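You operate a simulated robot arm through the tools that you are given. There is no shell and no other tool.

You are at the controls of a simulated robot arm. One attempt, no reset.

## Task
One joint bubbles: shut that bottle, lay its coupling in the blue tray, put the red cap on.
Fine: close the other valve as well.

The check looks at the end state, three seconds after you hand in, the way a careful person would. Anything else that was tipped, shoved, dropped, spilled or broken makes it a failure. Lids that push on must go on centred and level and be pressed home; caps that screw on are set level and turned clockwise until they are tight.

## Robot
A 6-joint arm with a fingered hand, fixed in place. Base frame: the origin is at the foot of the arm, x ahead of it, y to its left, z up; the work surface is at about z = 880. Readings come in mm, degrees, newtons and seconds.
With the tool pointing down near the work surface it reaches from about 160 to 860 mm from the base axis. Its first joint turns from -166.0 to 166.0 degrees. Payload 5 kg.
The TCP is the grasp point between the finger pads, 36 mm short of the fingertips. In the tool frame z runs along the fingers and y along their closing line. Largest opening 120 mm; the body of the gripper starts 42 mm behind the TCP. The gripper is a hand of 4 fingers: y runs from the thumb to the fingers, the wrist lies at [-19, -123, -211] in the tool frame, and closing takes about 1.5 s.
Orientation is told as [roll, pitch, yaw] about the base's x, y, z axes, in that order, counted from this pose: with the fingers straight down and the wrist toward the robot, the tool's x, y and z point along [0, 1, 0], [1, 0, 0] and [0, 0, -1] of the base frame.

## Interface
- The arm moves only by the tool play_rows. Its argument "plan" is text: rows parted by semicolons, each of 6 numbers parted by spaces: the shift along the tool's x, y, z in mm, then the turn, a rotation vector about the tool's x, y, z in degrees. In form: x y z rx ry rz; .... A call has 1 to 20 rows; each row is the pose to reach, as a shift and turn from the pose commanded when the call began, along the tool's axes at that moment. "fingers" is the closure, from 0 (fully open) to 1 (shut), set as the call begins (left out, the last holds). Rows are played at 5 a second. More than 50 mm and 8.6 degrees between two rows, or a gripper value outside its range, and nothing of the call is played. A pose out of reach is approached as far as the arm can. The call stops where the force on the tool passes 40 N (or 10 N more than at its start, if that is more) or the arm is blocked; 0.2 s more then pass. The fingers move at their own pace (about 45 mm/s each) and stop on an object; they squeeze with about 29 N. The grip force told is the motor's: it shows also when the fingers shut on nothing. Time passes only in rows, and 0.2 s behind the last, so rows that repeat a pose let the fingers close. The reply holds the time, the measured pose of the TCP, the force on the tool along the base axes, the opening and the grip force, in the units named above and with some noise, with the torque about the TCP (base axes, N m) and any sound that the robot's microphone picked up.
- Cameras (640 x 400 px; columns grow to the right, rows downward): "scene" is fixed at [397.7, -647.6, 1644.1]; the picture's right is [1.00, -0.06, 0.00], its down [-0.03, -0.55, -0.84] and it looks along [0.05, 0.84, -0.55] (base axes); focal length 316 px, centre (320, 200). "wrist" rides on the gripper at [73, -101, -142] in the tool frame; the picture's right is [-0.79, 0.29, -0.54], its down [-0.56, -0.70, 0.44] and it looks along [-0.25, 0.65, 0.71] (tool axes); focal length 280 px, centre (320, 200). There is no depth. A picture from a camera that has moved, and an enlarged one, comes with that camera's place and axes in the base frame and with its lens.
- get_image(camera): a new picture of that camera. It takes no simulated time.
- raise_lower(by): slides the trunk up (or, below 0, down) by that many mm; the arm rides with it, the base frame stays. It gives what a move gives, with no picture.
- finger_targets(index, middle, ring, thumb_bend, thumb_turn): sets how far each is bent, from 0 (flat) to 1 (curled in); at 0.3 the hand is open as for a grip, at 0.7 the pads meet at the TCP. One left out holds its place. A second passes; each finger stops where it meets its share of the squeeze, and holds until it gets a number again. A gripper value or a shape takes the hand back. It gives what a move gives, with no picture; readings hold the bend of each and the force on the fingers (four entries, about 0 where the hand has none), thumb and palm. thumb_turn goes from beside the hand (0) to across from the fingers (1), as for a grip.
- set_grasp(shape): the hand has 4 fingers and takes this shape, open, in about a second: jaw (thumb against the fingers, like two jaws); tri (thumb and two fingers); tip (a fingertip pinch); poke (one finger out to press); point (the index stretched); flat (the hand flat); cup (the hand cupped); fist (a fist). The gripper value then closes the fingers along that shape, each until it touches; the sizes above hold for jaw. It gives what a move gives, with no picture.
- inspect(camera, box): a new picture of the part [left, top, right, bottom] of that camera's present view, enlarged. It takes no simulated time.
- close_job(): hands the job in; it is judged then, once.

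Places have to be worked out from the pictures, the camera data and where the tool is seen. Open the gripper and draw the arm clear of the work before you hand the job in, unless the task says otherwise.

The tools are called after ">>>" by a JSON object that holds its "name" and its "arguments". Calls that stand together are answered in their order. play_rows: Moves the arm, as the interface text tells. Its arguments: {"type":"object","properties":{"plan":{"type":"string"},"fingers":{"type":"number"}},"required":["plan"]} The other tools are called the same way: raise_lower (by) slides the trunk up or down; set_grasp (shape) gives the hand a shape; finger_targets (index, middle, ring, thumb_bend, thumb_turn) moves the fingers one by one; get_image (camera) takes a picture; inspect (camera, box) takes an enlarged picture of a part of a camera's view; close_job () hands the job in.

At the start:

```text
clock: 0.0
tcp_pos: [609.1, 373.4, 1261.4]
tool_rot: [0.0, 0.0, 0.0]
force: [0.4, -0.3, -0.3]
moment: [-0.02, 0.0, -0.01]
width: 119.3
gripper_force: 0.1
shape: jaw
bend: [0.3, 0.3, 0.3, 0.3, 0.98]
finger forces: [0.1, 0.0, 0.1, 0.0, 0.0, 0.0]
trunk travel left (down, up): [-775.0, 65.0]
```

scene: 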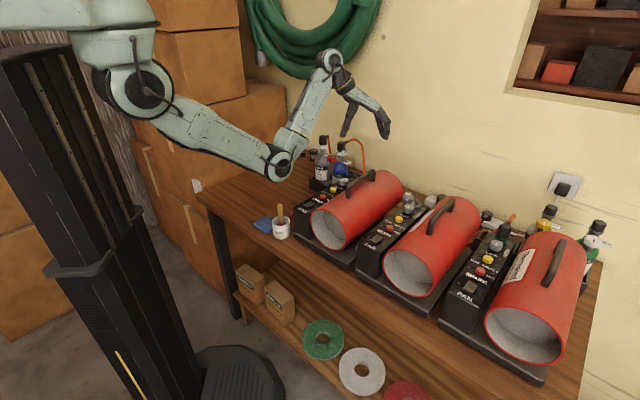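
wrist: 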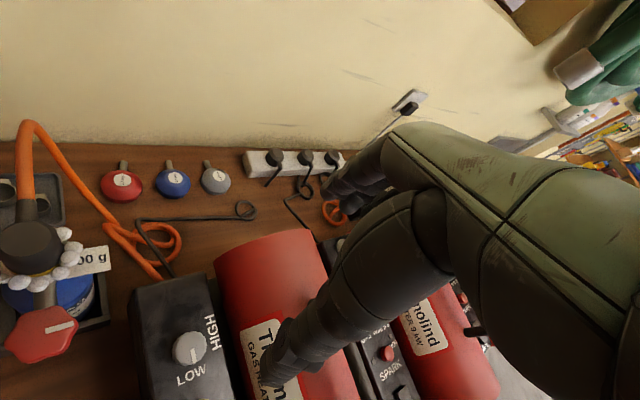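

I'll begin by looking closer at the bottles and valves in both cameras before moving anything.

>>> {"name": "inspect", "arguments": {"camera": "scene", "box": [230, 110, 430, 250]}}

>>> {"name": "inspect", "arguments": {"camera": "scene", "box": [420, 180, 640, 320]}}

>>> {"name": "inspect", "arguments": {"camera": "wrist", "box": [0, 100, 260, 400]}}

>>> {"name": "inspect", "arguments": {"camera": "scene", "box": [285, 125, 385, 195]}}

```text
2.86 times, centred on (330, 180) of scene
camera zoom: at [397.7, -647.6, 1644.1], right [1.0, -0.06, 0.0], down [-0.03, -0.55, -0.84], along [0.05, 0.84, -0.55], focal length 902 px, centre (291, 257)
```

zoom: 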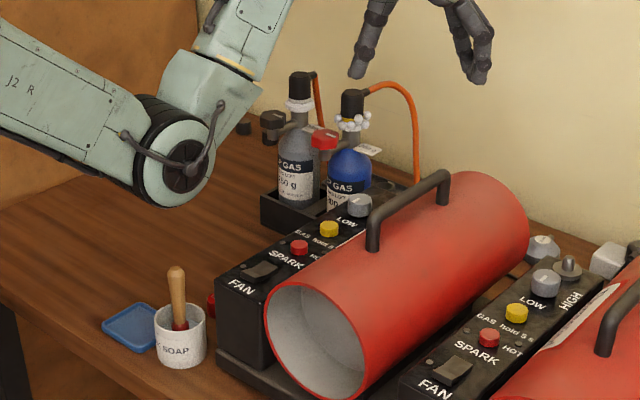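

```text
2.86 times, centred on (530, 250) of scene
camera zoom: at [397.7, -647.6, 1644.1], right [1.0, -0.06, 0.0], down [-0.03, -0.55, -0.84], along [0.05, 0.84, -0.55], focal length 902 px, centre (-280, 57)
```

zoom: 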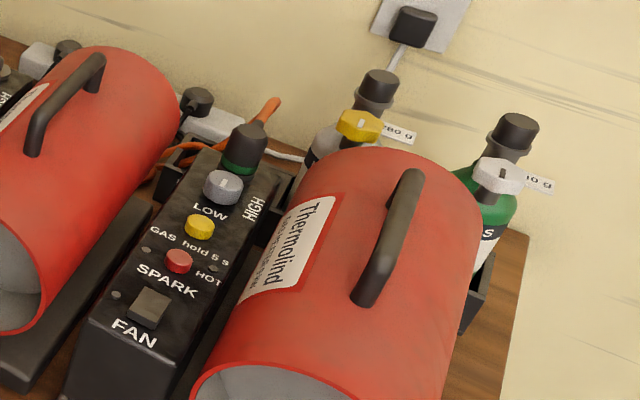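

```text
1.33 times, centred on (130, 250) of wrist
camera zoom: at [508.2, 446.2, 1404.9], right [0.29, -0.79, 0.54], down [-0.7, -0.56, -0.44], along [0.65, -0.25, -0.71], focal length 374 px, centre (573, 133)
```

zoom: 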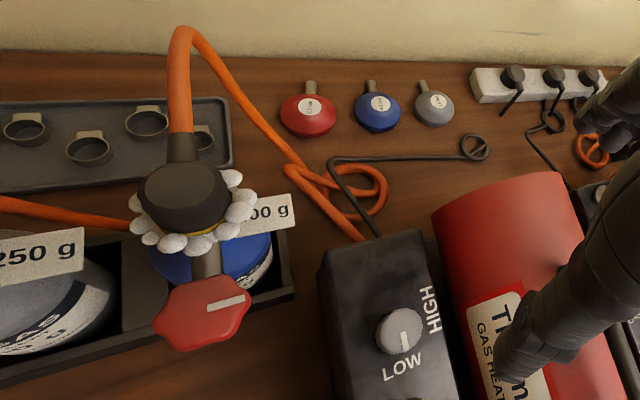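

```text
5.71 times, centred on (335, 160) of scene
camera zoom: at [397.7, -647.6, 1644.1], right [1.0, -0.06, 0.0], down [-0.03, -0.55, -0.84], along [0.05, 0.84, -0.55], focal length 1804 px, centre (234, 429)
```

zoom: 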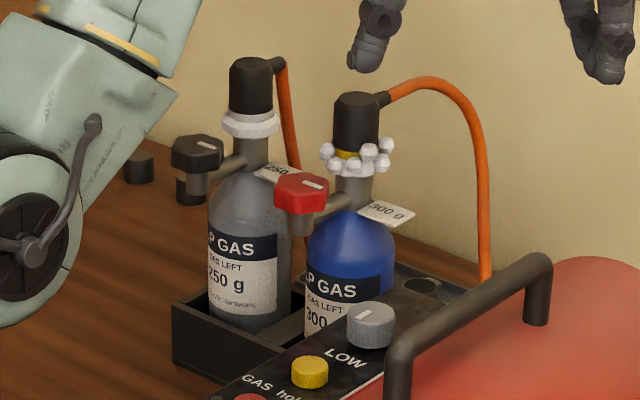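

The blue bottle's joint (red valve) seems to have big bubbles while the grey bottle's has only smooth foam. I judge the coupling top near (555,541,1143). I inspect a few more details, then move the wrist camera for a better view.

>>> {"name": "inspect", "arguments": {"camera": "scene", "box": [240, 190, 320, 250]}}

>>> {"name": "play_rows", "arguments": {"plan": "26 -31 -5 0 0 0; 52 -62 -10 0 0 0; 78 -93 -15 0 0 0; 104 -124 -20 0 0 0; 130 -155 -25 0 0 0; 156 -186 -30 0 0 0; 182 -217 -35 0 0 0; 207 -246 -40 0 0 0"}}

>>> {"name": "get_image", "arguments": {"camera": "wrist"}}

>>> {"name": "get_image", "arguments": {"camera": "scene"}}

```text
6.67 times, centred on (280, 220) of scene
camera zoom: at [397.7, -647.6, 1644.1], right [1.0, -0.06, 0.0], down [-0.03, -0.55, -0.84], along [0.05, 0.84, -0.55], focal length 2104 px, centre (587, 67)
```

zoom: 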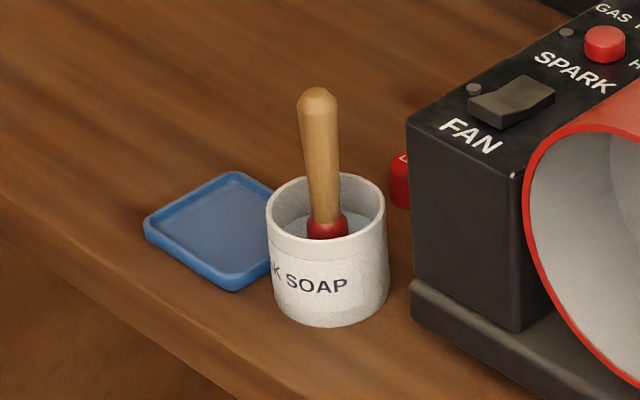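

```text
clock: 1.8
tcp_pos: [384.9, 610.4, 1277.9]
tool_rot: [0.0, -0.3, 0.2]
force: [0.5, 0.5, 0.6]
moment: [-0.02, -0.02, -0.04]
width: 119.8
gripper_force: 0.1
shape: jaw
bend: [0.3, 0.3, 0.3, 0.3, 0.98]
finger forces: [0.0, 0.0, 0.0, 0.0, 0.0, 0.1]
out of reach, approached as far as the arm can: row 3, 4, 5, 6, 7, 8
trunk travel left (down, up): [-775.0, 65.0]
```

```text
taken
camera wrist: at [283.1, 684.0, 1421.8], right [0.29, -0.79, 0.54], down [-0.7, -0.56, -0.45], along [0.66, -0.25, -0.71], focal length 280 px, centre (320, 200)
```

wrist: 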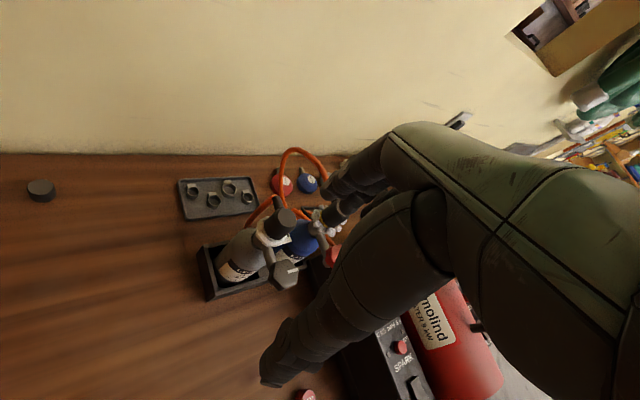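

```text
taken
```

scene: 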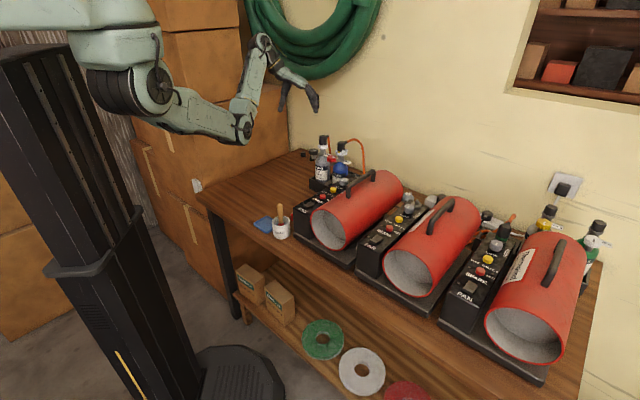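

At this height and yaw the reach is limited, but the view is useful. I zoom in on the bottles, the back caps, and the second red object near the soap.

>>> {"name": "inspect", "arguments": {"camera": "wrist", "box": [170, 130, 350, 310]}}

>>> {"name": "inspect", "arguments": {"camera": "wrist", "box": [260, 360, 360, 400]}}

>>> {"name": "inspect", "arguments": {"camera": "scene", "box": [280, 125, 360, 195]}}

```text
2.22 times, centred on (260, 220) of wrist
camera zoom: at [283.1, 684.0, 1421.8], right [0.29, -0.79, 0.54], down [-0.7, -0.56, -0.45], along [0.66, -0.25, -0.71], focal length 623 px, centre (453, 156)
```

zoom: 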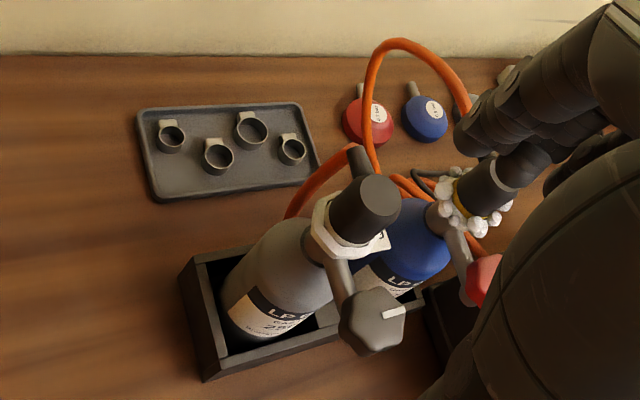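

```text
6.40 times, centred on (310, 380) of wrist
camera zoom: at [283.1, 684.0, 1421.8], right [0.29, -0.79, 0.54], down [-0.7, -0.56, -0.45], along [0.66, -0.25, -0.71], focal length 1794 px, centre (384, -952)
```

zoom: 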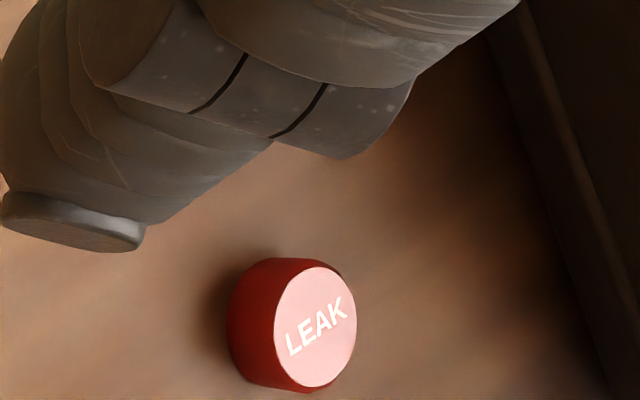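

```text
5.71 times, centred on (320, 160) of scene
camera zoom: at [397.7, -647.6, 1644.1], right [1.0, -0.06, 0.0], down [-0.03, -0.55, -0.84], along [0.05, 0.84, -0.55], focal length 1804 px, centre (320, 429)
```

zoom: 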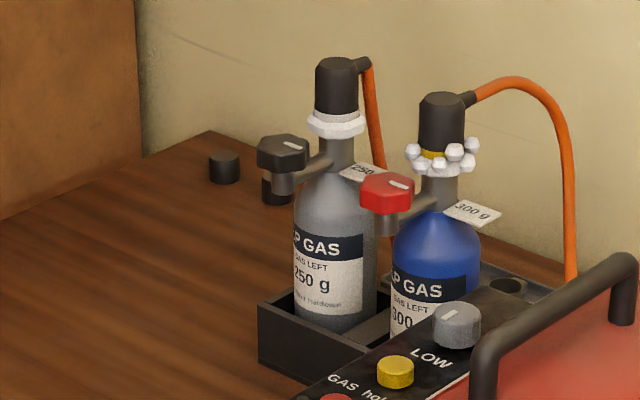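

The red object is a cap labelled "LEAK", near (347,380). That's clearly the red cap, and the blue tray is near (236,353). Now I look at the hand's own geometry in the scene view.

>>> {"name": "inspect", "arguments": {"camera": "scene", "box": [230, 20, 340, 130]}}

>>> {"name": "set_grasp", "arguments": {"shape": "tri"}}

>>> {"name": "inspect", "arguments": {"camera": "scene", "box": [230, 20, 340, 130]}}

>>> {"name": "set_grasp", "arguments": {"shape": "tip"}}

>>> {"name": "inspect", "arguments": {"camera": "scene", "box": [230, 20, 340, 130]}}

>>> {"name": "get_image", "arguments": {"camera": "wrist"}}

```text
3.64 times, centred on (285, 75) of scene
camera zoom: at [397.7, -647.6, 1644.1], right [1.0, -0.06, 0.0], down [-0.03, -0.55, -0.84], along [0.05, 0.84, -0.55], focal length 1148 px, centre (447, 654)
```

zoom: 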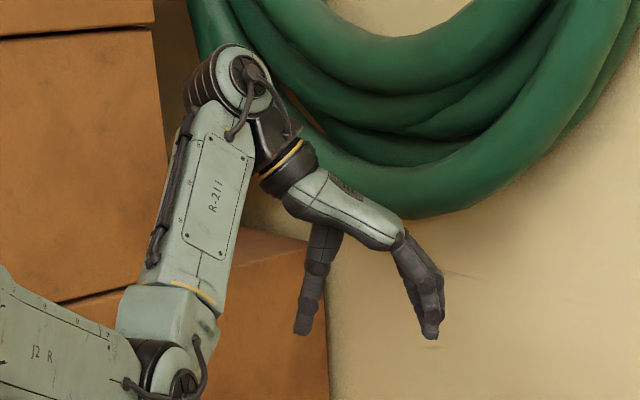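

```text
clock: 2.7
tcp_pos: [387.0, 609.6, 1278.5]
tool_rot: [0.1, -0.2, 0.1]
force: [-0.2, -0.1, 0.1]
moment: [0.02, -0.02, 0.0]
width: 119.8
gripper_force: 0.1
shape: tri
bend: [0.3, 0.3, 0.99, 0.3, 0.98]
finger forces: [0.0, 0.1, 0.0, 0.0, 0.0, 0.0]
trunk travel left (down, up): [-775.0, 65.0]
```

```text
3.64 times, centred on (285, 75) of scene
camera zoom: at [397.7, -647.6, 1644.1], right [1.0, -0.06, 0.0], down [-0.03, -0.55, -0.84], along [0.05, 0.84, -0.55], focal length 1148 px, centre (447, 654)
```

zoom: 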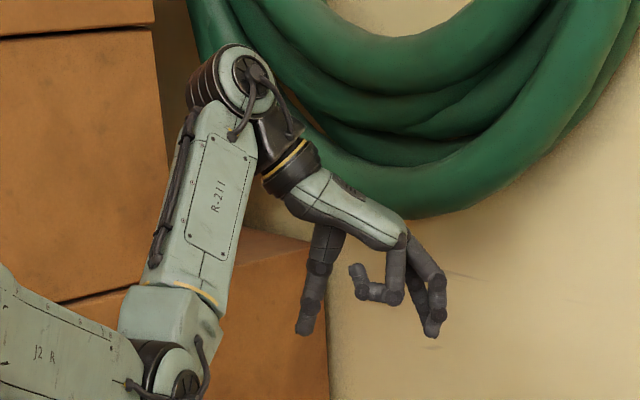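

```text
clock: 3.6
tcp_pos: [387.2, 609.9, 1278.4]
tool_rot: [0.1, -0.1, 0.2]
force: [-0.8, 0.3, 0.5]
moment: [0.0, -0.03, 0.03]
width: 119.6
gripper_force: 0.0
shape: tip
bend: [0.3, 0.98, 0.99, 0.3, 0.98]
finger forces: [0.0, 0.0, 0.1, 0.0, 0.0, 0.0]
trunk travel left (down, up): [-775.0, 65.0]
```

```text
3.64 times, centred on (285, 75) of scene
camera zoom: at [397.7, -647.6, 1644.1], right [1.0, -0.06, 0.0], down [-0.03, -0.55, -0.84], along [0.05, 0.84, -0.55], focal length 1148 px, centre (447, 654)
```

zoom: 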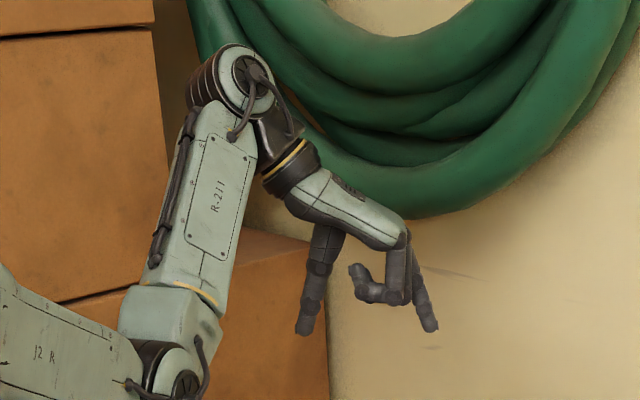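

```text
taken
camera wrist: at [285.4, 682.4, 1422.0], right [0.29, -0.79, 0.54], down [-0.7, -0.56, -0.45], along [0.66, -0.25, -0.71], focal length 280 px, centre (320, 200)
```

wrist: 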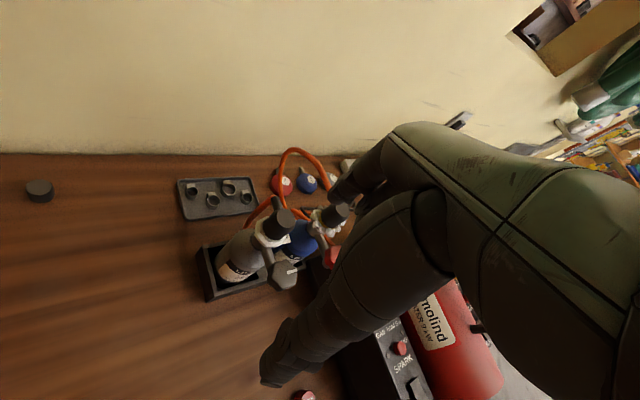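

The earlier reach limit was about height (z tops out near 1278). The red knob sits about 50 mm from the bottle neck on the robot's side, so I'll approach with the wrist to the right over the low heater box (yaw ≈126°). I turn there now at a safe height and look.

>>> {"name": "play_rows", "arguments": {"plan": "-12 7.5 0.5 0 0 -8.4; -24 15 1 0 0 -16.8; -36 22.5 1.5 0 0 -25.2; -48 30 2 0 0 -33.6; -60 37.5 2.5 0 0 -42; -72 45 3 0 0 -50.4; -84 52.5 3.5 0 0 -58.8; -96 60 4 0 0 -67.2; -108 67.5 4.5 0 0 -75.6; -120 75 5 0 0 -84; -132 82.5 5.5 0 0 -92.4; -144 90 6 0 0 -100.8; -156 97.5 6.5 0 0 -109.2; -168 105 7 0 0 -117.6; -180 113 8 0 0 -126"}}

>>> {"name": "get_image", "arguments": {"camera": "wrist"}}

>>> {"name": "get_image", "arguments": {"camera": "scene"}}

```text
clock: 6.8
tcp_pos: [531.1, 481.5, 1233.7]
tool_rot: [0.0, -0.1, 126.2]
force: [0.1, -0.2, 0.4]
moment: [0.03, 0.02, -0.02]
width: 119.9
gripper_force: 0.1
shape: tip
bend: [0.3, 0.98, 0.99, 0.3, 0.98]
finger forces: [0.0, 0.1, 0.0, 0.0, 0.0, 0.0]
out of reach, approached as far as the arm can: row 12, 13, 14, 15
trunk travel left (down, up): [-775.0, 65.0]
```

```text
taken
camera wrist: at [531.8, 356.8, 1377.6], right [0.47, 0.7, 0.54], down [0.87, -0.23, -0.44], along [-0.18, 0.68, -0.71], focal length 280 px, centre (320, 200)
```

wrist: 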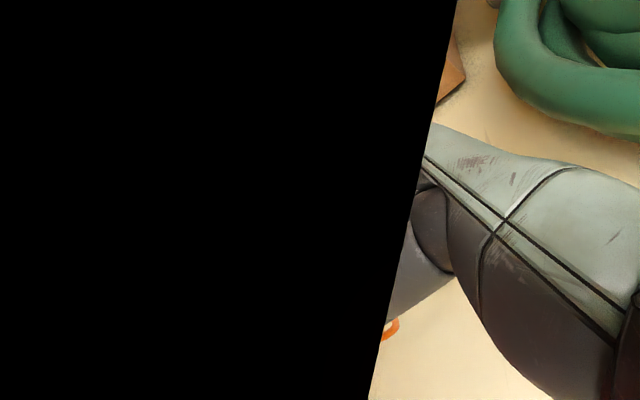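

```text
taken
```

scene: 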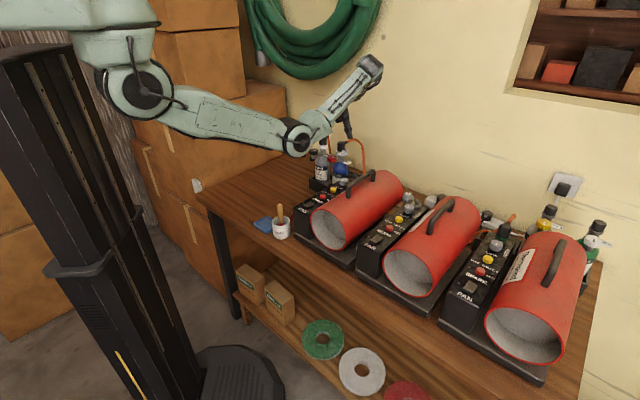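

At yaw 126° the elbow blocks the camera and hangs over the heater box. The other side (yaw ≈ −54°, wrist to the left, camera facing the neck) should be better, so I turn back through 0 while staying high.

>>> {"name": "play_rows", "arguments": {"plan": "6 4.3 0 0 0 8.4; 12 8.6 0 0 0 16.8; 18 13 0 0 0 25.2; 24 17.3 0 0 0 33.6; 30 21.6 0 0 0 42; 36 26 0 0 0 50.4; 42 30 0 0 0 58.8; 48 34.6 0 0 0 67.2; 54 39 0 0 0 75.6; 60 43 0 0 0 84; 66 47.6 0 0 0 92.4; 72 52 0 0 0 100.8; 78 56 0 0 0 109.2; 84 60.6 0 0 0 117.6; 90 65 0 0 0 126"}}

>>> {"name": "play_rows", "arguments": {"plan": "0 0 0 0 0 7.8; 0 0 0 0 0 15.6; 0 0 0 0 0 23.4; 0 0 0 0 0 31.2; 0 0 0 0 0 39; 0 0 0 0 0 46.8; 0 0 0 0 0 54"}}

>>> {"name": "get_image", "arguments": {"camera": "wrist"}}

>>> {"name": "get_image", "arguments": {"camera": "scene"}}

```text
clock: 10.0
tcp_pos: [435.5, 493.6, 1213.6]
tool_rot: [0.1, -0.3, 0.2]
force: [-0.4, 0.7, -0.3]
moment: [-0.01, 0.04, 0.03]
width: 120.0
gripper_force: 0.1
shape: tip
bend: [0.3, 0.98, 0.99, 0.3, 0.98]
finger forces: [0.0, 0.1, 0.1, 0.0, 0.0, 0.0]
out of reach, approached as far as the arm can: row 14, 15
trunk travel left (down, up): [-775.0, 65.0]
```

```text
clock: 11.6
tcp_pos: [501.2, 553.8, 1168.5]
tool_rot: [0.0, -0.2, -54.0]
force: [0.7, 0.6, 0.3]
moment: [-0.02, 0.02, -0.01]
width: 120.0
gripper_force: 0.1
shape: tip
bend: [0.3, 0.98, 0.99, 0.3, 0.98]
finger forces: [0.1, 0.0, 0.0, 0.0, 0.0, 0.0]
out of reach, approached as far as the arm can: row 1, 2, 3, 4, 5, 6, 7
trunk travel left (down, up): [-775.0, 65.0]
```

```text
taken
camera wrist: at [499.8, 678.7, 1311.8], right [-0.47, -0.7, 0.54], down [-0.86, 0.24, -0.44], along [0.18, -0.68, -0.71], focal length 280 px, centre (320, 200)
```

wrist: 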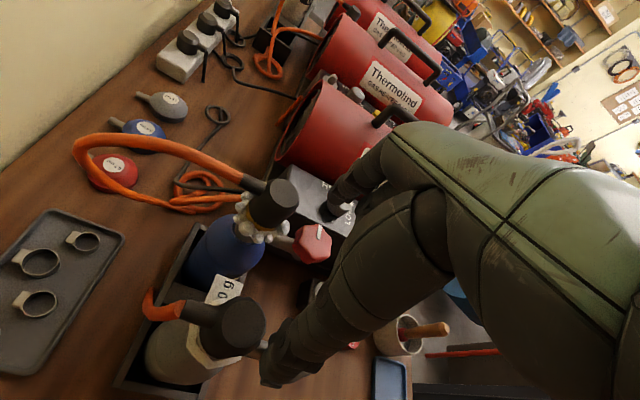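

```text
taken
```

scene: 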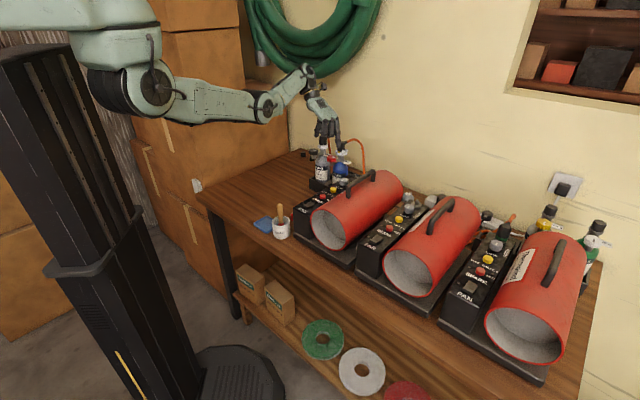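

That drifted lower and outward than I asked, because the arm hits an inner reach limit; the fingertips are now level with the coupling tops, though no force shows. I raise the trunk, which lifts the whole arm straight up, after a quick look at clearances.

>>> {"name": "raise_lower", "arguments": {"by": 65}}

>>> {"name": "inspect", "arguments": {"camera": "scene", "box": [270, 60, 400, 200]}}

>>> {"name": "get_image", "arguments": {"camera": "wrist"}}

```text
clock: 12.6
tcp_pos: [499.0, 554.1, 1233.9]
tool_rot: [-0.1, -0.1, -53.9]
force: [-0.5, 1.0, 0.2]
moment: [-0.04, 0.01, 0.0]
width: 120.0
gripper_force: 0.2
shape: tip
bend: [0.3, 0.98, 0.99, 0.3, 0.98]
finger forces: [0.1, 0.0, 0.1, 0.1, 0.0, 0.0]
trunk travel left (down, up): [-840.0, 0.0]
```

```text
2.86 times, centred on (335, 130) of scene
camera zoom: at [397.7, -647.6, 1644.1], right [1.0, -0.06, 0.0], down [-0.03, -0.55, -0.84], along [0.05, 0.84, -0.55], focal length 902 px, centre (277, 400)
```

zoom: 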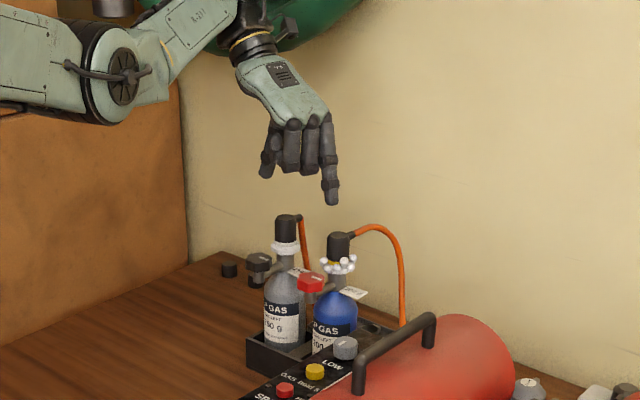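

```text
taken
camera wrist: at [499.5, 678.7, 1377.0], right [-0.47, -0.7, 0.54], down [-0.86, 0.24, -0.44], along [0.18, -0.68, -0.71], focal length 280 px, centre (320, 200)
```

wrist: 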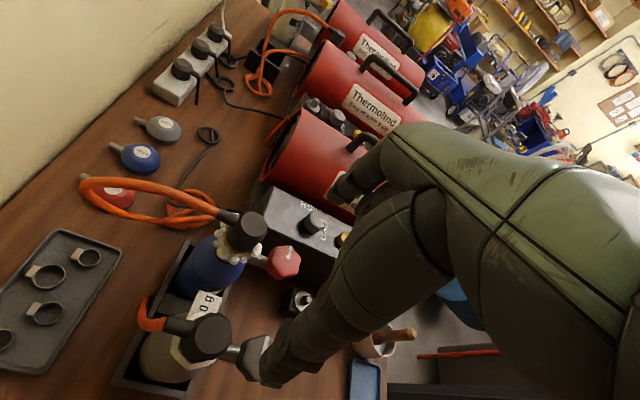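

Good, clear height and an excellent camera angle. I zoom in on the knobs and couplings.

>>> {"name": "inspect", "arguments": {"camera": "wrist", "box": [130, 190, 330, 400]}}

>>> {"name": "inspect", "arguments": {"camera": "wrist", "box": [210, 200, 310, 290]}}

>>> {"name": "inspect", "arguments": {"camera": "wrist", "box": [170, 300, 290, 390]}}

>>> {"name": "inspect", "arguments": {"camera": "wrist", "box": [0, 130, 180, 360]}}

>>> {"name": "inspect", "arguments": {"camera": "wrist", "box": [280, 280, 440, 400]}}

>>> {"name": "inspect", "arguments": {"camera": "scene", "box": [300, 130, 370, 190]}}

```text
1.90 times, centred on (230, 295) of wrist
camera zoom: at [499.5, 678.7, 1377.0], right [-0.47, -0.7, 0.54], down [-0.86, 0.24, -0.44], along [0.18, -0.68, -0.71], focal length 534 px, centre (491, 19)
```

zoom: 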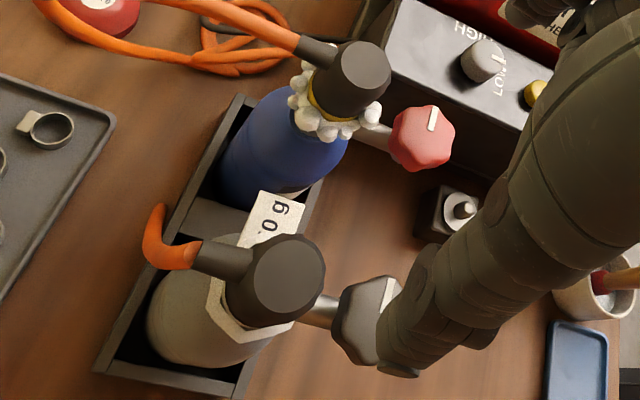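

```text
4.44 times, centred on (260, 245) of wrist
camera zoom: at [499.5, 678.7, 1377.0], right [-0.47, -0.7, 0.54], down [-0.86, 0.24, -0.44], along [0.18, -0.68, -0.71], focal length 1246 px, centre (587, 0)
```

zoom: 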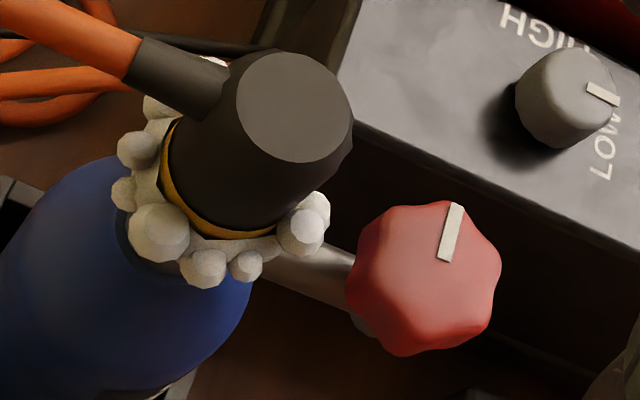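

```text
4.44 times, centred on (230, 345) of wrist
camera zoom: at [499.5, 678.7, 1377.0], right [-0.47, -0.7, 0.54], down [-0.86, 0.24, -0.44], along [0.18, -0.68, -0.71], focal length 1246 px, centre (720, -444)
```

zoom: 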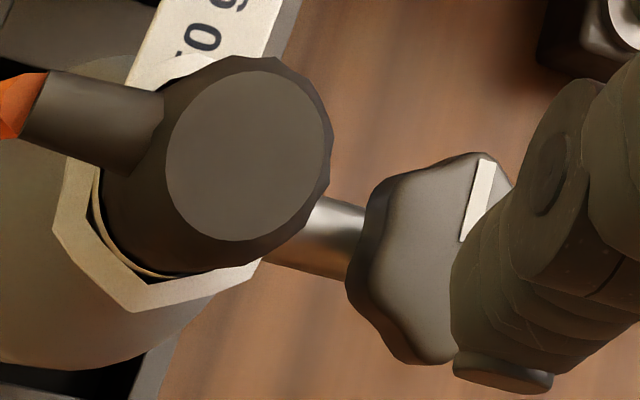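

```text
1.74 times, centred on (90, 245) of wrist
camera zoom: at [499.5, 678.7, 1377.0], right [-0.47, -0.7, 0.54], down [-0.86, 0.24, -0.44], along [0.18, -0.68, -0.71], focal length 488 px, centre (720, 122)
```

zoom: 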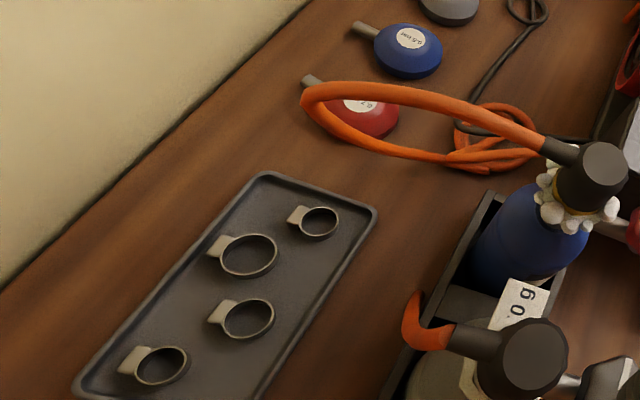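

```text
3.33 times, centred on (360, 340) of wrist
camera zoom: at [499.5, 678.7, 1377.0], right [-0.47, -0.7, 0.54], down [-0.86, 0.24, -0.44], along [0.18, -0.68, -0.71], focal length 935 px, centre (187, -267)
```

zoom: 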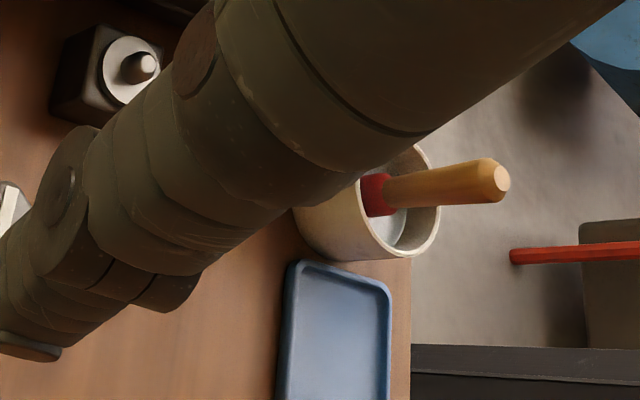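

```text
6.67 times, centred on (335, 160) of scene
camera zoom: at [397.7, -647.6, 1644.1], right [1.0, -0.06, 0.0], down [-0.03, -0.55, -0.84], along [0.05, 0.84, -0.55], focal length 2104 px, centre (220, 467)
```

zoom: 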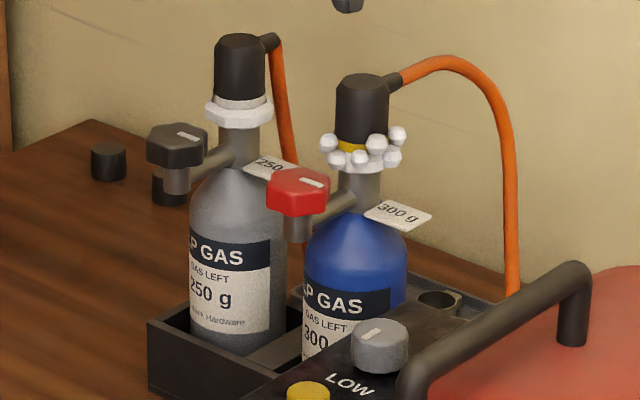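

The red knob's top centre works out near (516,505,1093), about 40 mm across, with the coupling axis near (557,546). I set index curled away (it's on the neck side), leaving thumb, middle and ring for gripping, then move above the knob at a safe height.

>>> {"name": "finger_targets", "arguments": {"index": 1.0, "middle": 0.35, "ring": 0.35, "thumb_bend": 0.35, "thumb_turn": 1.0}}

>>> {"name": "play_rows", "arguments": {"plan": "-5 16 6 0 0 -3; -10 33 12 0 0 -6; -16 49 19 0 0 -9"}}

>>> {"name": "inspect", "arguments": {"camera": "scene", "box": [280, 60, 400, 200]}}

>>> {"name": "get_image", "arguments": {"camera": "wrist"}}

```text
clock: 13.6
tcp_pos: [500.0, 552.6, 1234.2]
tool_rot: [0.0, -0.2, -53.9]
force: [0.1, -0.3, 0.2]
moment: [0.02, -0.04, 0.02]
width: 77.2
gripper_force: 0.0
shape: fingers
bend: [1.0, 0.35, 0.35, 0.35, 0.98]
finger forces: [0.0, 0.0, 0.0, 0.0, 0.0, 0.1]
trunk travel left (down, up): [-840.0, 0.0]
```

```text
clock: 14.4
tcp_pos: [518.9, 507.7, 1210.7]
tool_rot: [0.0, -0.1, -44.8]
force: [0.2, -0.1, 0.0]
moment: [0.02, 0.01, -0.04]
width: 77.4
gripper_force: 0.2
shape: fingers
bend: [1.0, 0.35, 0.35, 0.35, 0.98]
finger forces: [0.0, 0.0, 0.1, 0.0, 0.1, 0.0]
out of reach, approached as far as the arm can: row 1, 2, 3
trunk travel left (down, up): [-840.0, 0.0]
```

```text
2.86 times, centred on (340, 130) of scene
camera zoom: at [397.7, -647.6, 1644.1], right [1.0, -0.06, 0.0], down [-0.03, -0.55, -0.84], along [0.05, 0.84, -0.55], focal length 902 px, centre (263, 400)
```

zoom: 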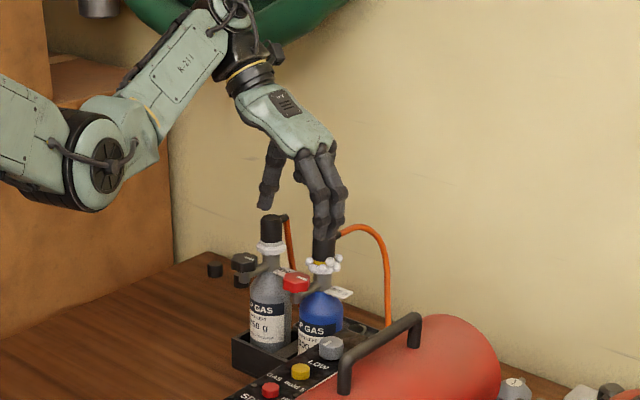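

```text
taken
camera wrist: at [498.3, 631.2, 1353.0], right [-0.35, -0.76, 0.54], down [-0.89, 0.1, -0.44], along [0.29, -0.64, -0.71], focal length 280 px, centre (320, 200)
```

wrist: 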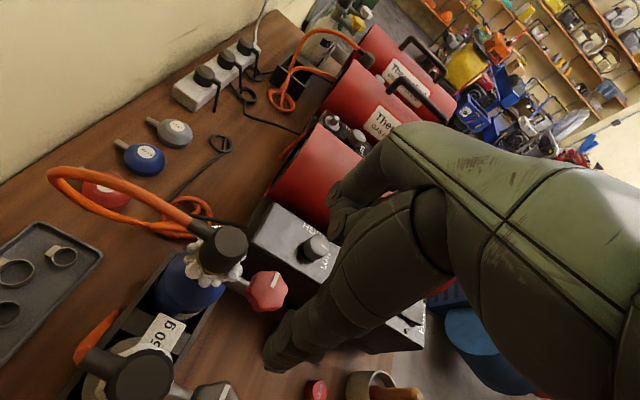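

I'm nearly above the knob. I zoom again from this new pose to refine the knob position before descending.

>>> {"name": "inspect", "arguments": {"camera": "wrist", "box": [160, 200, 360, 340]}}

>>> {"name": "inspect", "arguments": {"camera": "scene", "box": [300, 100, 380, 180]}}

```text
2.86 times, centred on (260, 270) of wrist
camera zoom: at [498.3, 631.2, 1353.0], right [-0.35, -0.76, 0.54], down [-0.89, 0.1, -0.44], along [0.29, -0.64, -0.71], focal length 801 px, centre (491, 0)
```

zoom: 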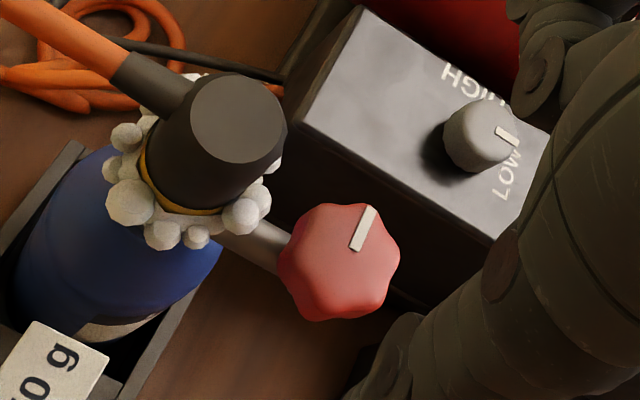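

```text
5.00 times, centred on (340, 140) of scene
camera zoom: at [397.7, -647.6, 1644.1], right [1.0, -0.06, 0.0], down [-0.03, -0.55, -0.84], along [0.05, 0.84, -0.55], focal length 1578 px, centre (220, 500)
```

zoom: 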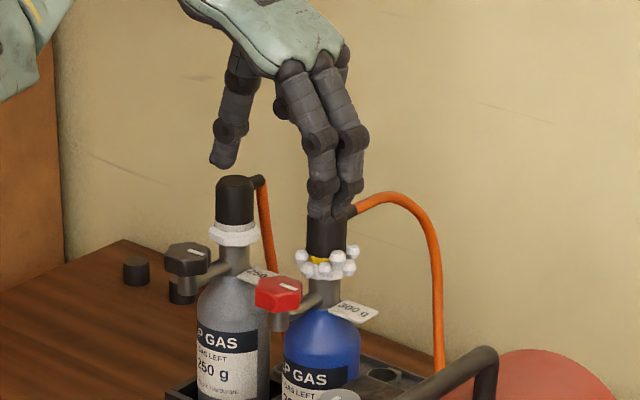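

Knob confirmed at about (514.5,505). I check the marks on the yellow and white valves, probably closed, for comparison before turning.

>>> {"name": "inspect", "arguments": {"camera": "scene", "box": [525, 195, 625, 265]}}

>>> {"name": "inspect", "arguments": {"camera": "scene", "box": [390, 180, 530, 250]}}

```text
5.71 times, centred on (575, 230) of scene
camera zoom: at [397.7, -647.6, 1644.1], right [1.0, -0.06, 0.0], down [-0.03, -0.55, -0.84], along [0.05, 0.84, -0.55], focal length 1804 px, centre (-1137, 29)
```

zoom: 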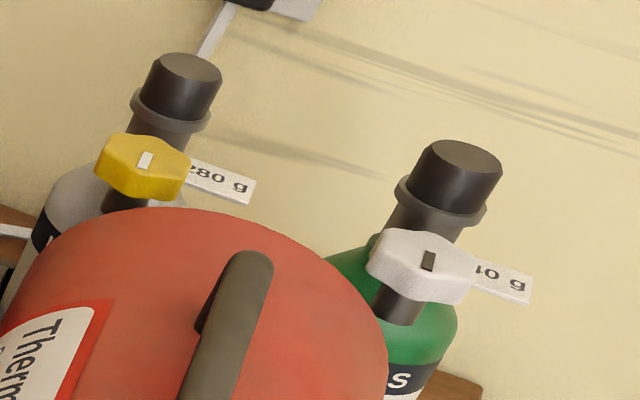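

```text
4.57 times, centred on (460, 215) of scene
camera zoom: at [397.7, -647.6, 1644.1], right [1.0, -0.06, 0.0], down [-0.03, -0.55, -0.84], along [0.05, 0.84, -0.55], focal length 1443 px, centre (-320, 131)
```

zoom: 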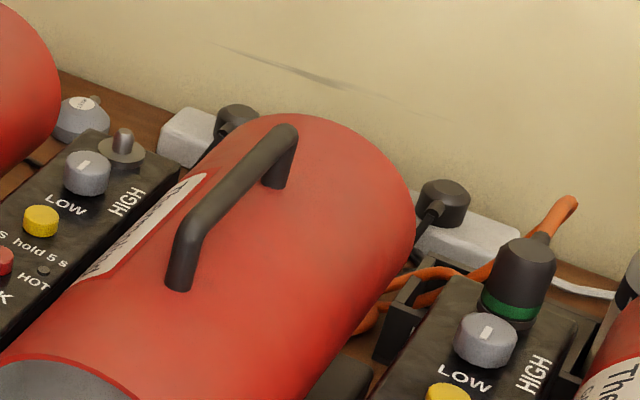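

The closed spare bottles have their mark in line with the valve stem, pointing outward, and the red and black ones are 90° off it. So closing is a clockwise quarter turn to the stop. I descend over the red knob in steps with the fingers open.

>>> {"name": "play_rows", "arguments": {"plan": "-5 -1 20 0 0 0; -5 -1 40 0 0 0; -5 -1 60 0 0 0; -5 -1 75 0 0 0"}}

>>> {"name": "inspect", "arguments": {"camera": "scene", "box": [300, 100, 380, 180]}}

>>> {"name": "inspect", "arguments": {"camera": "wrist", "box": [160, 160, 400, 400]}}

```text
clock: 15.4
tcp_pos: [515.4, 507.1, 1135.3]
tool_rot: [-0.1, -0.1, -45.0]
force: [-0.4, 0.4, -0.2]
moment: [0.01, 0.01, -0.01]
width: 77.3
gripper_force: 0.1
shape: fingers
bend: [1.0, 0.35, 0.35, 0.35, 0.98]
finger forces: [0.0, 0.0, 0.1, 0.0, 0.0, 0.0]
trunk travel left (down, up): [-840.0, 0.0]
```

```text
5.00 times, centred on (340, 140) of scene
camera zoom: at [397.7, -647.6, 1644.1], right [1.0, -0.06, 0.0], down [-0.03, -0.55, -0.84], along [0.05, 0.84, -0.55], focal length 1578 px, centre (220, 500)
```

zoom: 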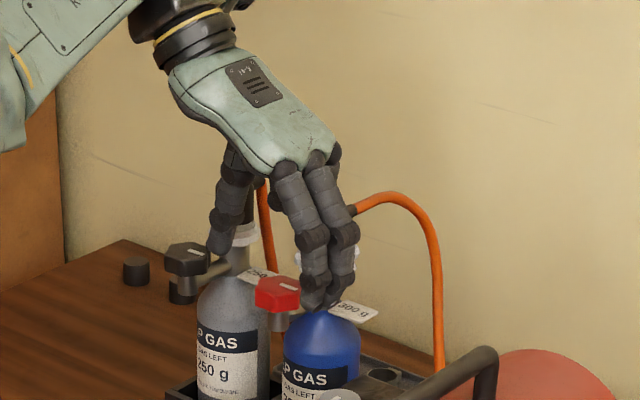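

```text
1.67 times, centred on (280, 280) of wrist
camera zoom: at [495.4, 630.2, 1278.6], right [-0.35, -0.76, 0.54], down [-0.89, 0.1, -0.44], along [0.29, -0.64, -0.71], focal length 467 px, centre (387, 67)
```

zoom: 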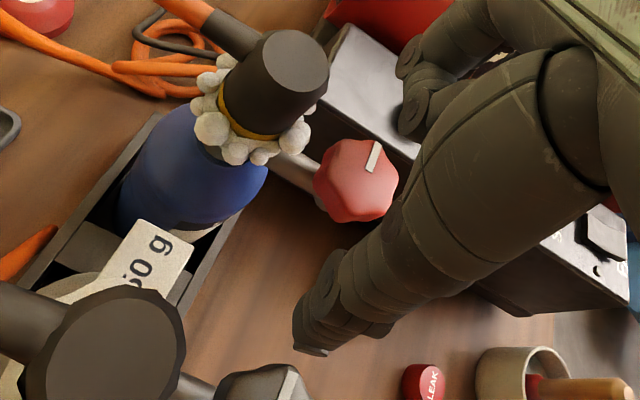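

Clearances look good on both sides. I descend the last 27 mm to put the pads around the knob.

>>> {"name": "play_rows", "arguments": {"plan": "-2 1 9 0 0 0; -2 1 18 0 0 0; -2 1 27 0 0 0"}}

>>> {"name": "inspect", "arguments": {"camera": "scene", "box": [300, 100, 380, 180]}}

>>> {"name": "inspect", "arguments": {"camera": "wrist", "box": [160, 160, 400, 400]}}

```text
clock: 16.2
tcp_pos: [515.0, 503.6, 1108.1]
tool_rot: [-0.1, 0.0, -44.9]
force: [-0.2, 0.0, 0.0]
moment: [-0.05, 0.0, 0.02]
width: 77.3
gripper_force: 0.0
shape: fingers
bend: [1.0, 0.35, 0.35, 0.35, 0.98]
finger forces: [0.0, 0.0, 0.0, 0.0, 0.0, 0.0]
trunk travel left (down, up): [-840.0, 0.0]
```

```text
5.00 times, centred on (340, 140) of scene
camera zoom: at [397.7, -647.6, 1644.1], right [1.0, -0.06, 0.0], down [-0.03, -0.55, -0.84], along [0.05, 0.84, -0.55], focal length 1578 px, centre (220, 500)
```

zoom: 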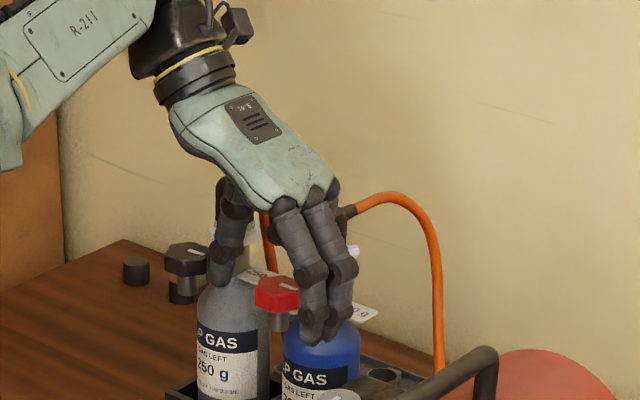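

```text
1.67 times, centred on (280, 280) of wrist
camera zoom: at [495.0, 626.4, 1251.8], right [-0.35, -0.76, 0.54], down [-0.89, 0.1, -0.44], along [0.28, -0.64, -0.71], focal length 467 px, centre (387, 67)
```

zoom: 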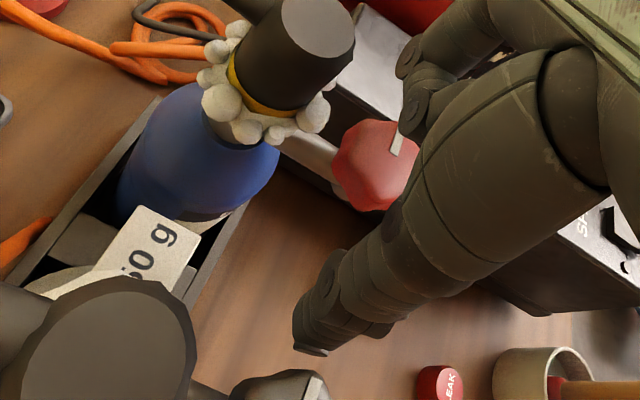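

The knob sits between thumb and fingers. I rotate the open hand to yaw −22° to leave room for a long clockwise stroke.

>>> {"name": "play_rows", "arguments": {"plan": "1 0 0 0 0 -6; 1 0 0 0 0 -12; 1 0 0 0 0 -18; 1 0 0 0 0 -23"}}

>>> {"name": "inspect", "arguments": {"camera": "wrist", "box": [160, 160, 400, 400]}}

>>> {"name": "inspect", "arguments": {"camera": "scene", "box": [300, 100, 380, 180]}}

```text
clock: 17.2
tcp_pos: [516.8, 503.1, 1109.5]
tool_rot: [0.0, 0.0, -21.9]
force: [-0.5, 0.1, -1.1]
moment: [0.02, -0.02, -0.01]
width: 77.3
gripper_force: 0.1
shape: fingers
bend: [1.0, 0.35, 0.35, 0.35, 0.98]
finger forces: [0.0, 0.0, 0.0, 0.0, 0.0, 0.1]
trunk travel left (down, up): [-840.0, 0.0]
```

```text
1.67 times, centred on (280, 280) of wrist
camera zoom: at [449.0, 608.8, 1252.7], right [-0.03, -0.84, 0.54], down [-0.86, -0.26, -0.44], along [0.51, -0.48, -0.71], focal length 467 px, centre (387, 67)
```

zoom: 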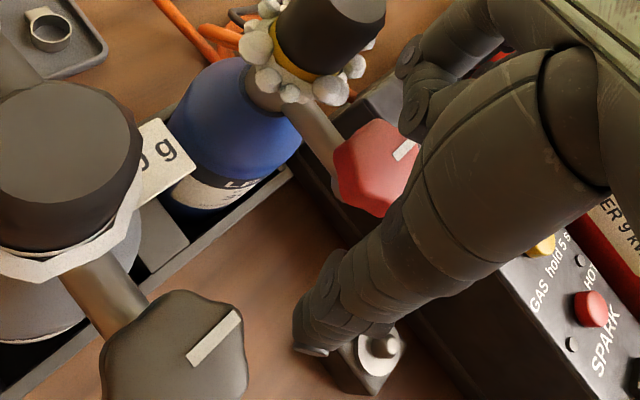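

```text
5.00 times, centred on (340, 140) of scene
camera zoom: at [397.7, -647.6, 1644.1], right [1.0, -0.06, 0.0], down [-0.03, -0.55, -0.84], along [0.05, 0.84, -0.55], focal length 1578 px, centre (220, 500)
```

zoom: 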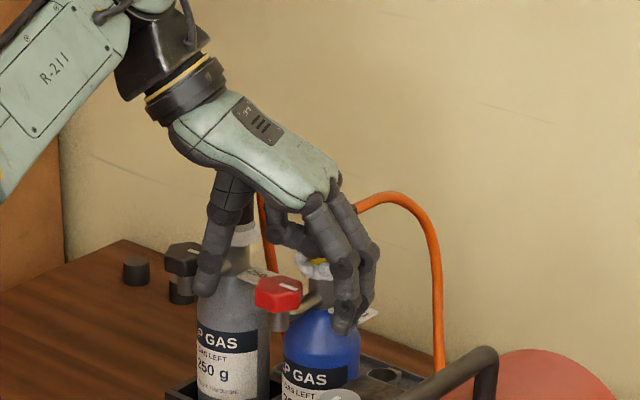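

The grasp geometry looks clean. I close middle, ring and thumb on the knob.

>>> {"name": "finger_targets", "arguments": {"middle": 0.8, "ring": 0.8, "thumb_bend": 0.8}}

>>> {"name": "inspect", "arguments": {"camera": "wrist", "box": [160, 160, 400, 400]}}

>>> {"name": "inspect", "arguments": {"camera": "scene", "box": [300, 100, 380, 180]}}

```text
clock: 18.2
tcp_pos: [514.8, 503.4, 1109.0]
tool_rot: [0.1, -0.1, -21.9]
force: [-1.6, -0.3, 1.0]
moment: [-0.03, 0.13, 0.03]
width: 56.2
gripper_force: 15.0
shape: fingers
bend: [1.0, 0.55, 0.8, 0.72, 1.0]
finger forces: [0.0, 13.3, 0.0, 0.1, 17.4, 0.1]
trunk travel left (down, up): [-840.0, 0.0]
```

```text
1.67 times, centred on (280, 280) of wrist
camera zoom: at [448.4, 609.2, 1252.5], right [-0.03, -0.84, 0.54], down [-0.86, -0.26, -0.44], along [0.51, -0.48, -0.71], focal length 467 px, centre (387, 67)
```

zoom: 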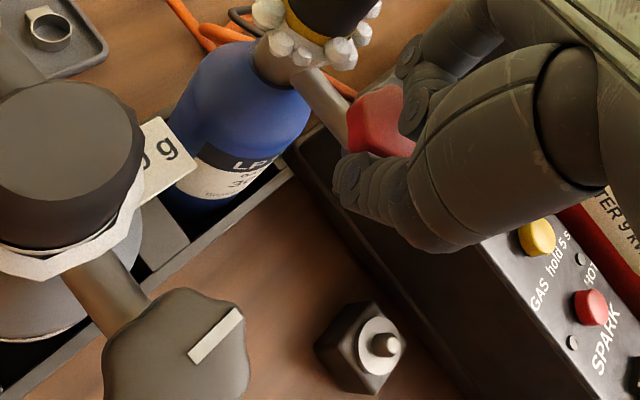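

```text
5.00 times, centred on (340, 140) of scene
camera zoom: at [397.7, -647.6, 1644.1], right [1.0, -0.06, 0.0], down [-0.03, -0.55, -0.84], along [0.05, 0.84, -0.55], focal length 1578 px, centre (220, 500)
```

zoom: 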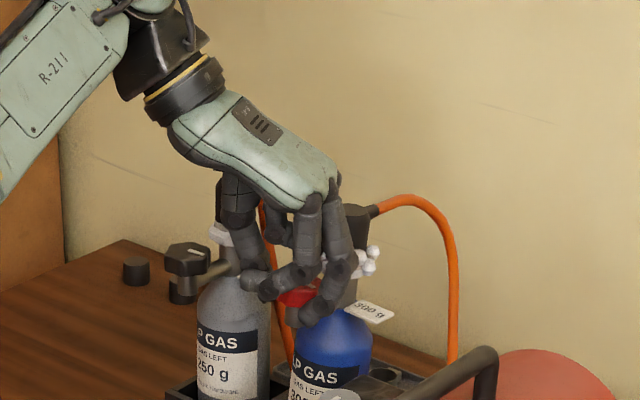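

The thumb closed further than the fingers and pushed the knob, with the bottle leaning about 15 mm toward the finger side. I back the thumb off to its symmetric position so the middle finger brings the knob back to centre.

>>> {"name": "finger_targets", "arguments": {"middle": 0.56, "ring": 0.56, "thumb_bend": 0.54}}

>>> {"name": "inspect", "arguments": {"camera": "scene", "box": [300, 100, 380, 180]}}

>>> {"name": "inspect", "arguments": {"camera": "wrist", "box": [160, 160, 400, 400]}}

```text
clock: 19.2
tcp_pos: [516.3, 504.2, 1108.6]
tool_rot: [0.0, -0.1, -22.0]
force: [0.0, 1.2, 0.0]
moment: [0.0, -0.01, -0.03]
width: 65.9
gripper_force: 0.1
shape: fingers
bend: [1.0, 0.56, 0.56, 0.54, 1.0]
finger forces: [0.0, 0.0, 0.0, 0.0, 0.0, 0.0]
trunk travel left (down, up): [-840.0, 0.0]
```

```text
5.00 times, centred on (340, 140) of scene
camera zoom: at [397.7, -647.6, 1644.1], right [1.0, -0.06, 0.0], down [-0.03, -0.55, -0.84], along [0.05, 0.84, -0.55], focal length 1578 px, centre (220, 500)
```

zoom: 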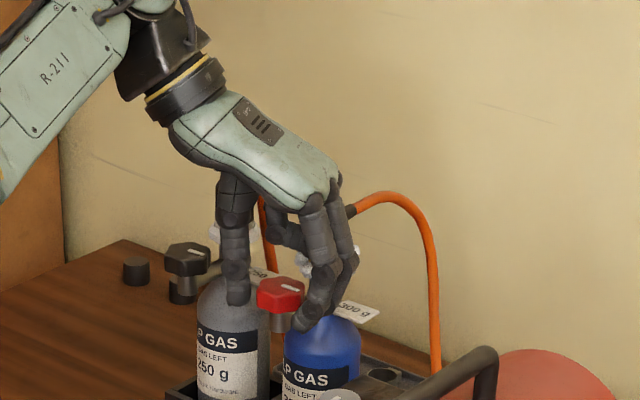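

```text
1.67 times, centred on (280, 280) of wrist
camera zoom: at [449.2, 609.3, 1252.2], right [-0.03, -0.84, 0.54], down [-0.86, -0.26, -0.44], along [0.51, -0.48, -0.71], focal length 467 px, centre (387, 67)
```

zoom: 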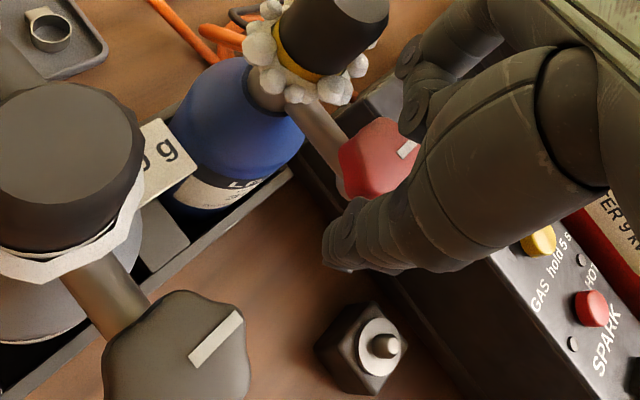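

The bottle settled back upright and the knob is centred on the TCP line; the thumb just needs a bit more bend than the finger. I bring the thumb to 0.60 first as a stop, then close the middle finger onto it.

>>> {"name": "finger_targets", "arguments": {"thumb_bend": 0.6, "ring": 0.5}}

>>> {"name": "finger_targets", "arguments": {"middle": 0.62, "ring": 0.62}}

>>> {"name": "inspect", "arguments": {"camera": "scene", "box": [300, 100, 380, 180]}}

>>> {"name": "inspect", "arguments": {"camera": "wrist", "box": [160, 160, 400, 400]}}

```text
clock: 20.2
tcp_pos: [514.7, 503.6, 1109.4]
tool_rot: [-0.1, 0.0, -21.8]
force: [0.6, 0.8, 0.3]
moment: [0.01, 0.01, 0.02]
width: 62.7
gripper_force: 0.6
shape: fingers
bend: [1.0, 0.56, 0.5, 0.6, 1.0]
finger forces: [0.0, 0.1, 0.0, 0.1, 0.1, 0.0]
trunk travel left (down, up): [-840.0, 0.0]
```

```text
clock: 21.2
tcp_pos: [516.2, 503.2, 1108.8]
tool_rot: [-0.1, 0.0, -21.8]
force: [1.1, -0.7, 0.1]
moment: [0.01, -0.02, 0.0]
width: 62.8
gripper_force: 1.9
shape: fingers
bend: [1.0, 0.6, 0.62, 0.59, 1.0]
finger forces: [0.0, 2.4, 0.0, 0.1, 1.1, 0.0]
trunk travel left (down, up): [-840.0, 0.0]
```

```text
5.00 times, centred on (340, 140) of scene
camera zoom: at [397.7, -647.6, 1644.1], right [1.0, -0.06, 0.0], down [-0.03, -0.55, -0.84], along [0.05, 0.84, -0.55], focal length 1578 px, centre (220, 500)
```

zoom: 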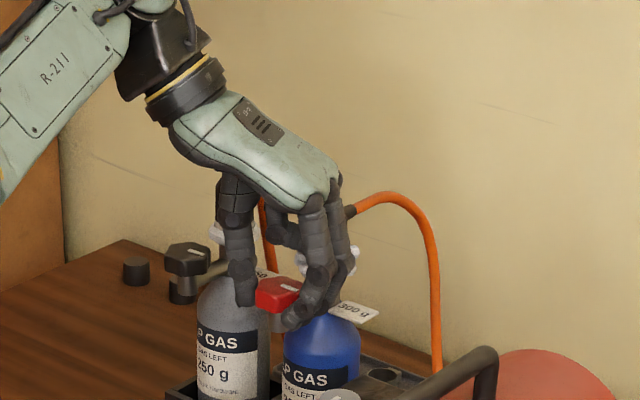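

```text
1.67 times, centred on (280, 280) of wrist
camera zoom: at [449.3, 609.1, 1252.3], right [-0.03, -0.84, 0.54], down [-0.86, -0.26, -0.44], along [0.51, -0.48, -0.71], focal length 467 px, centre (387, 67)
```

zoom: 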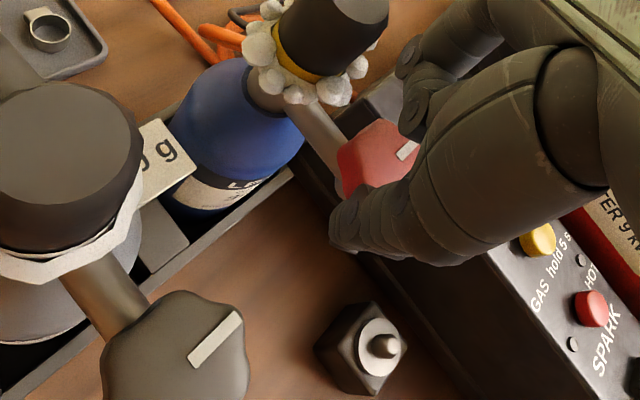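

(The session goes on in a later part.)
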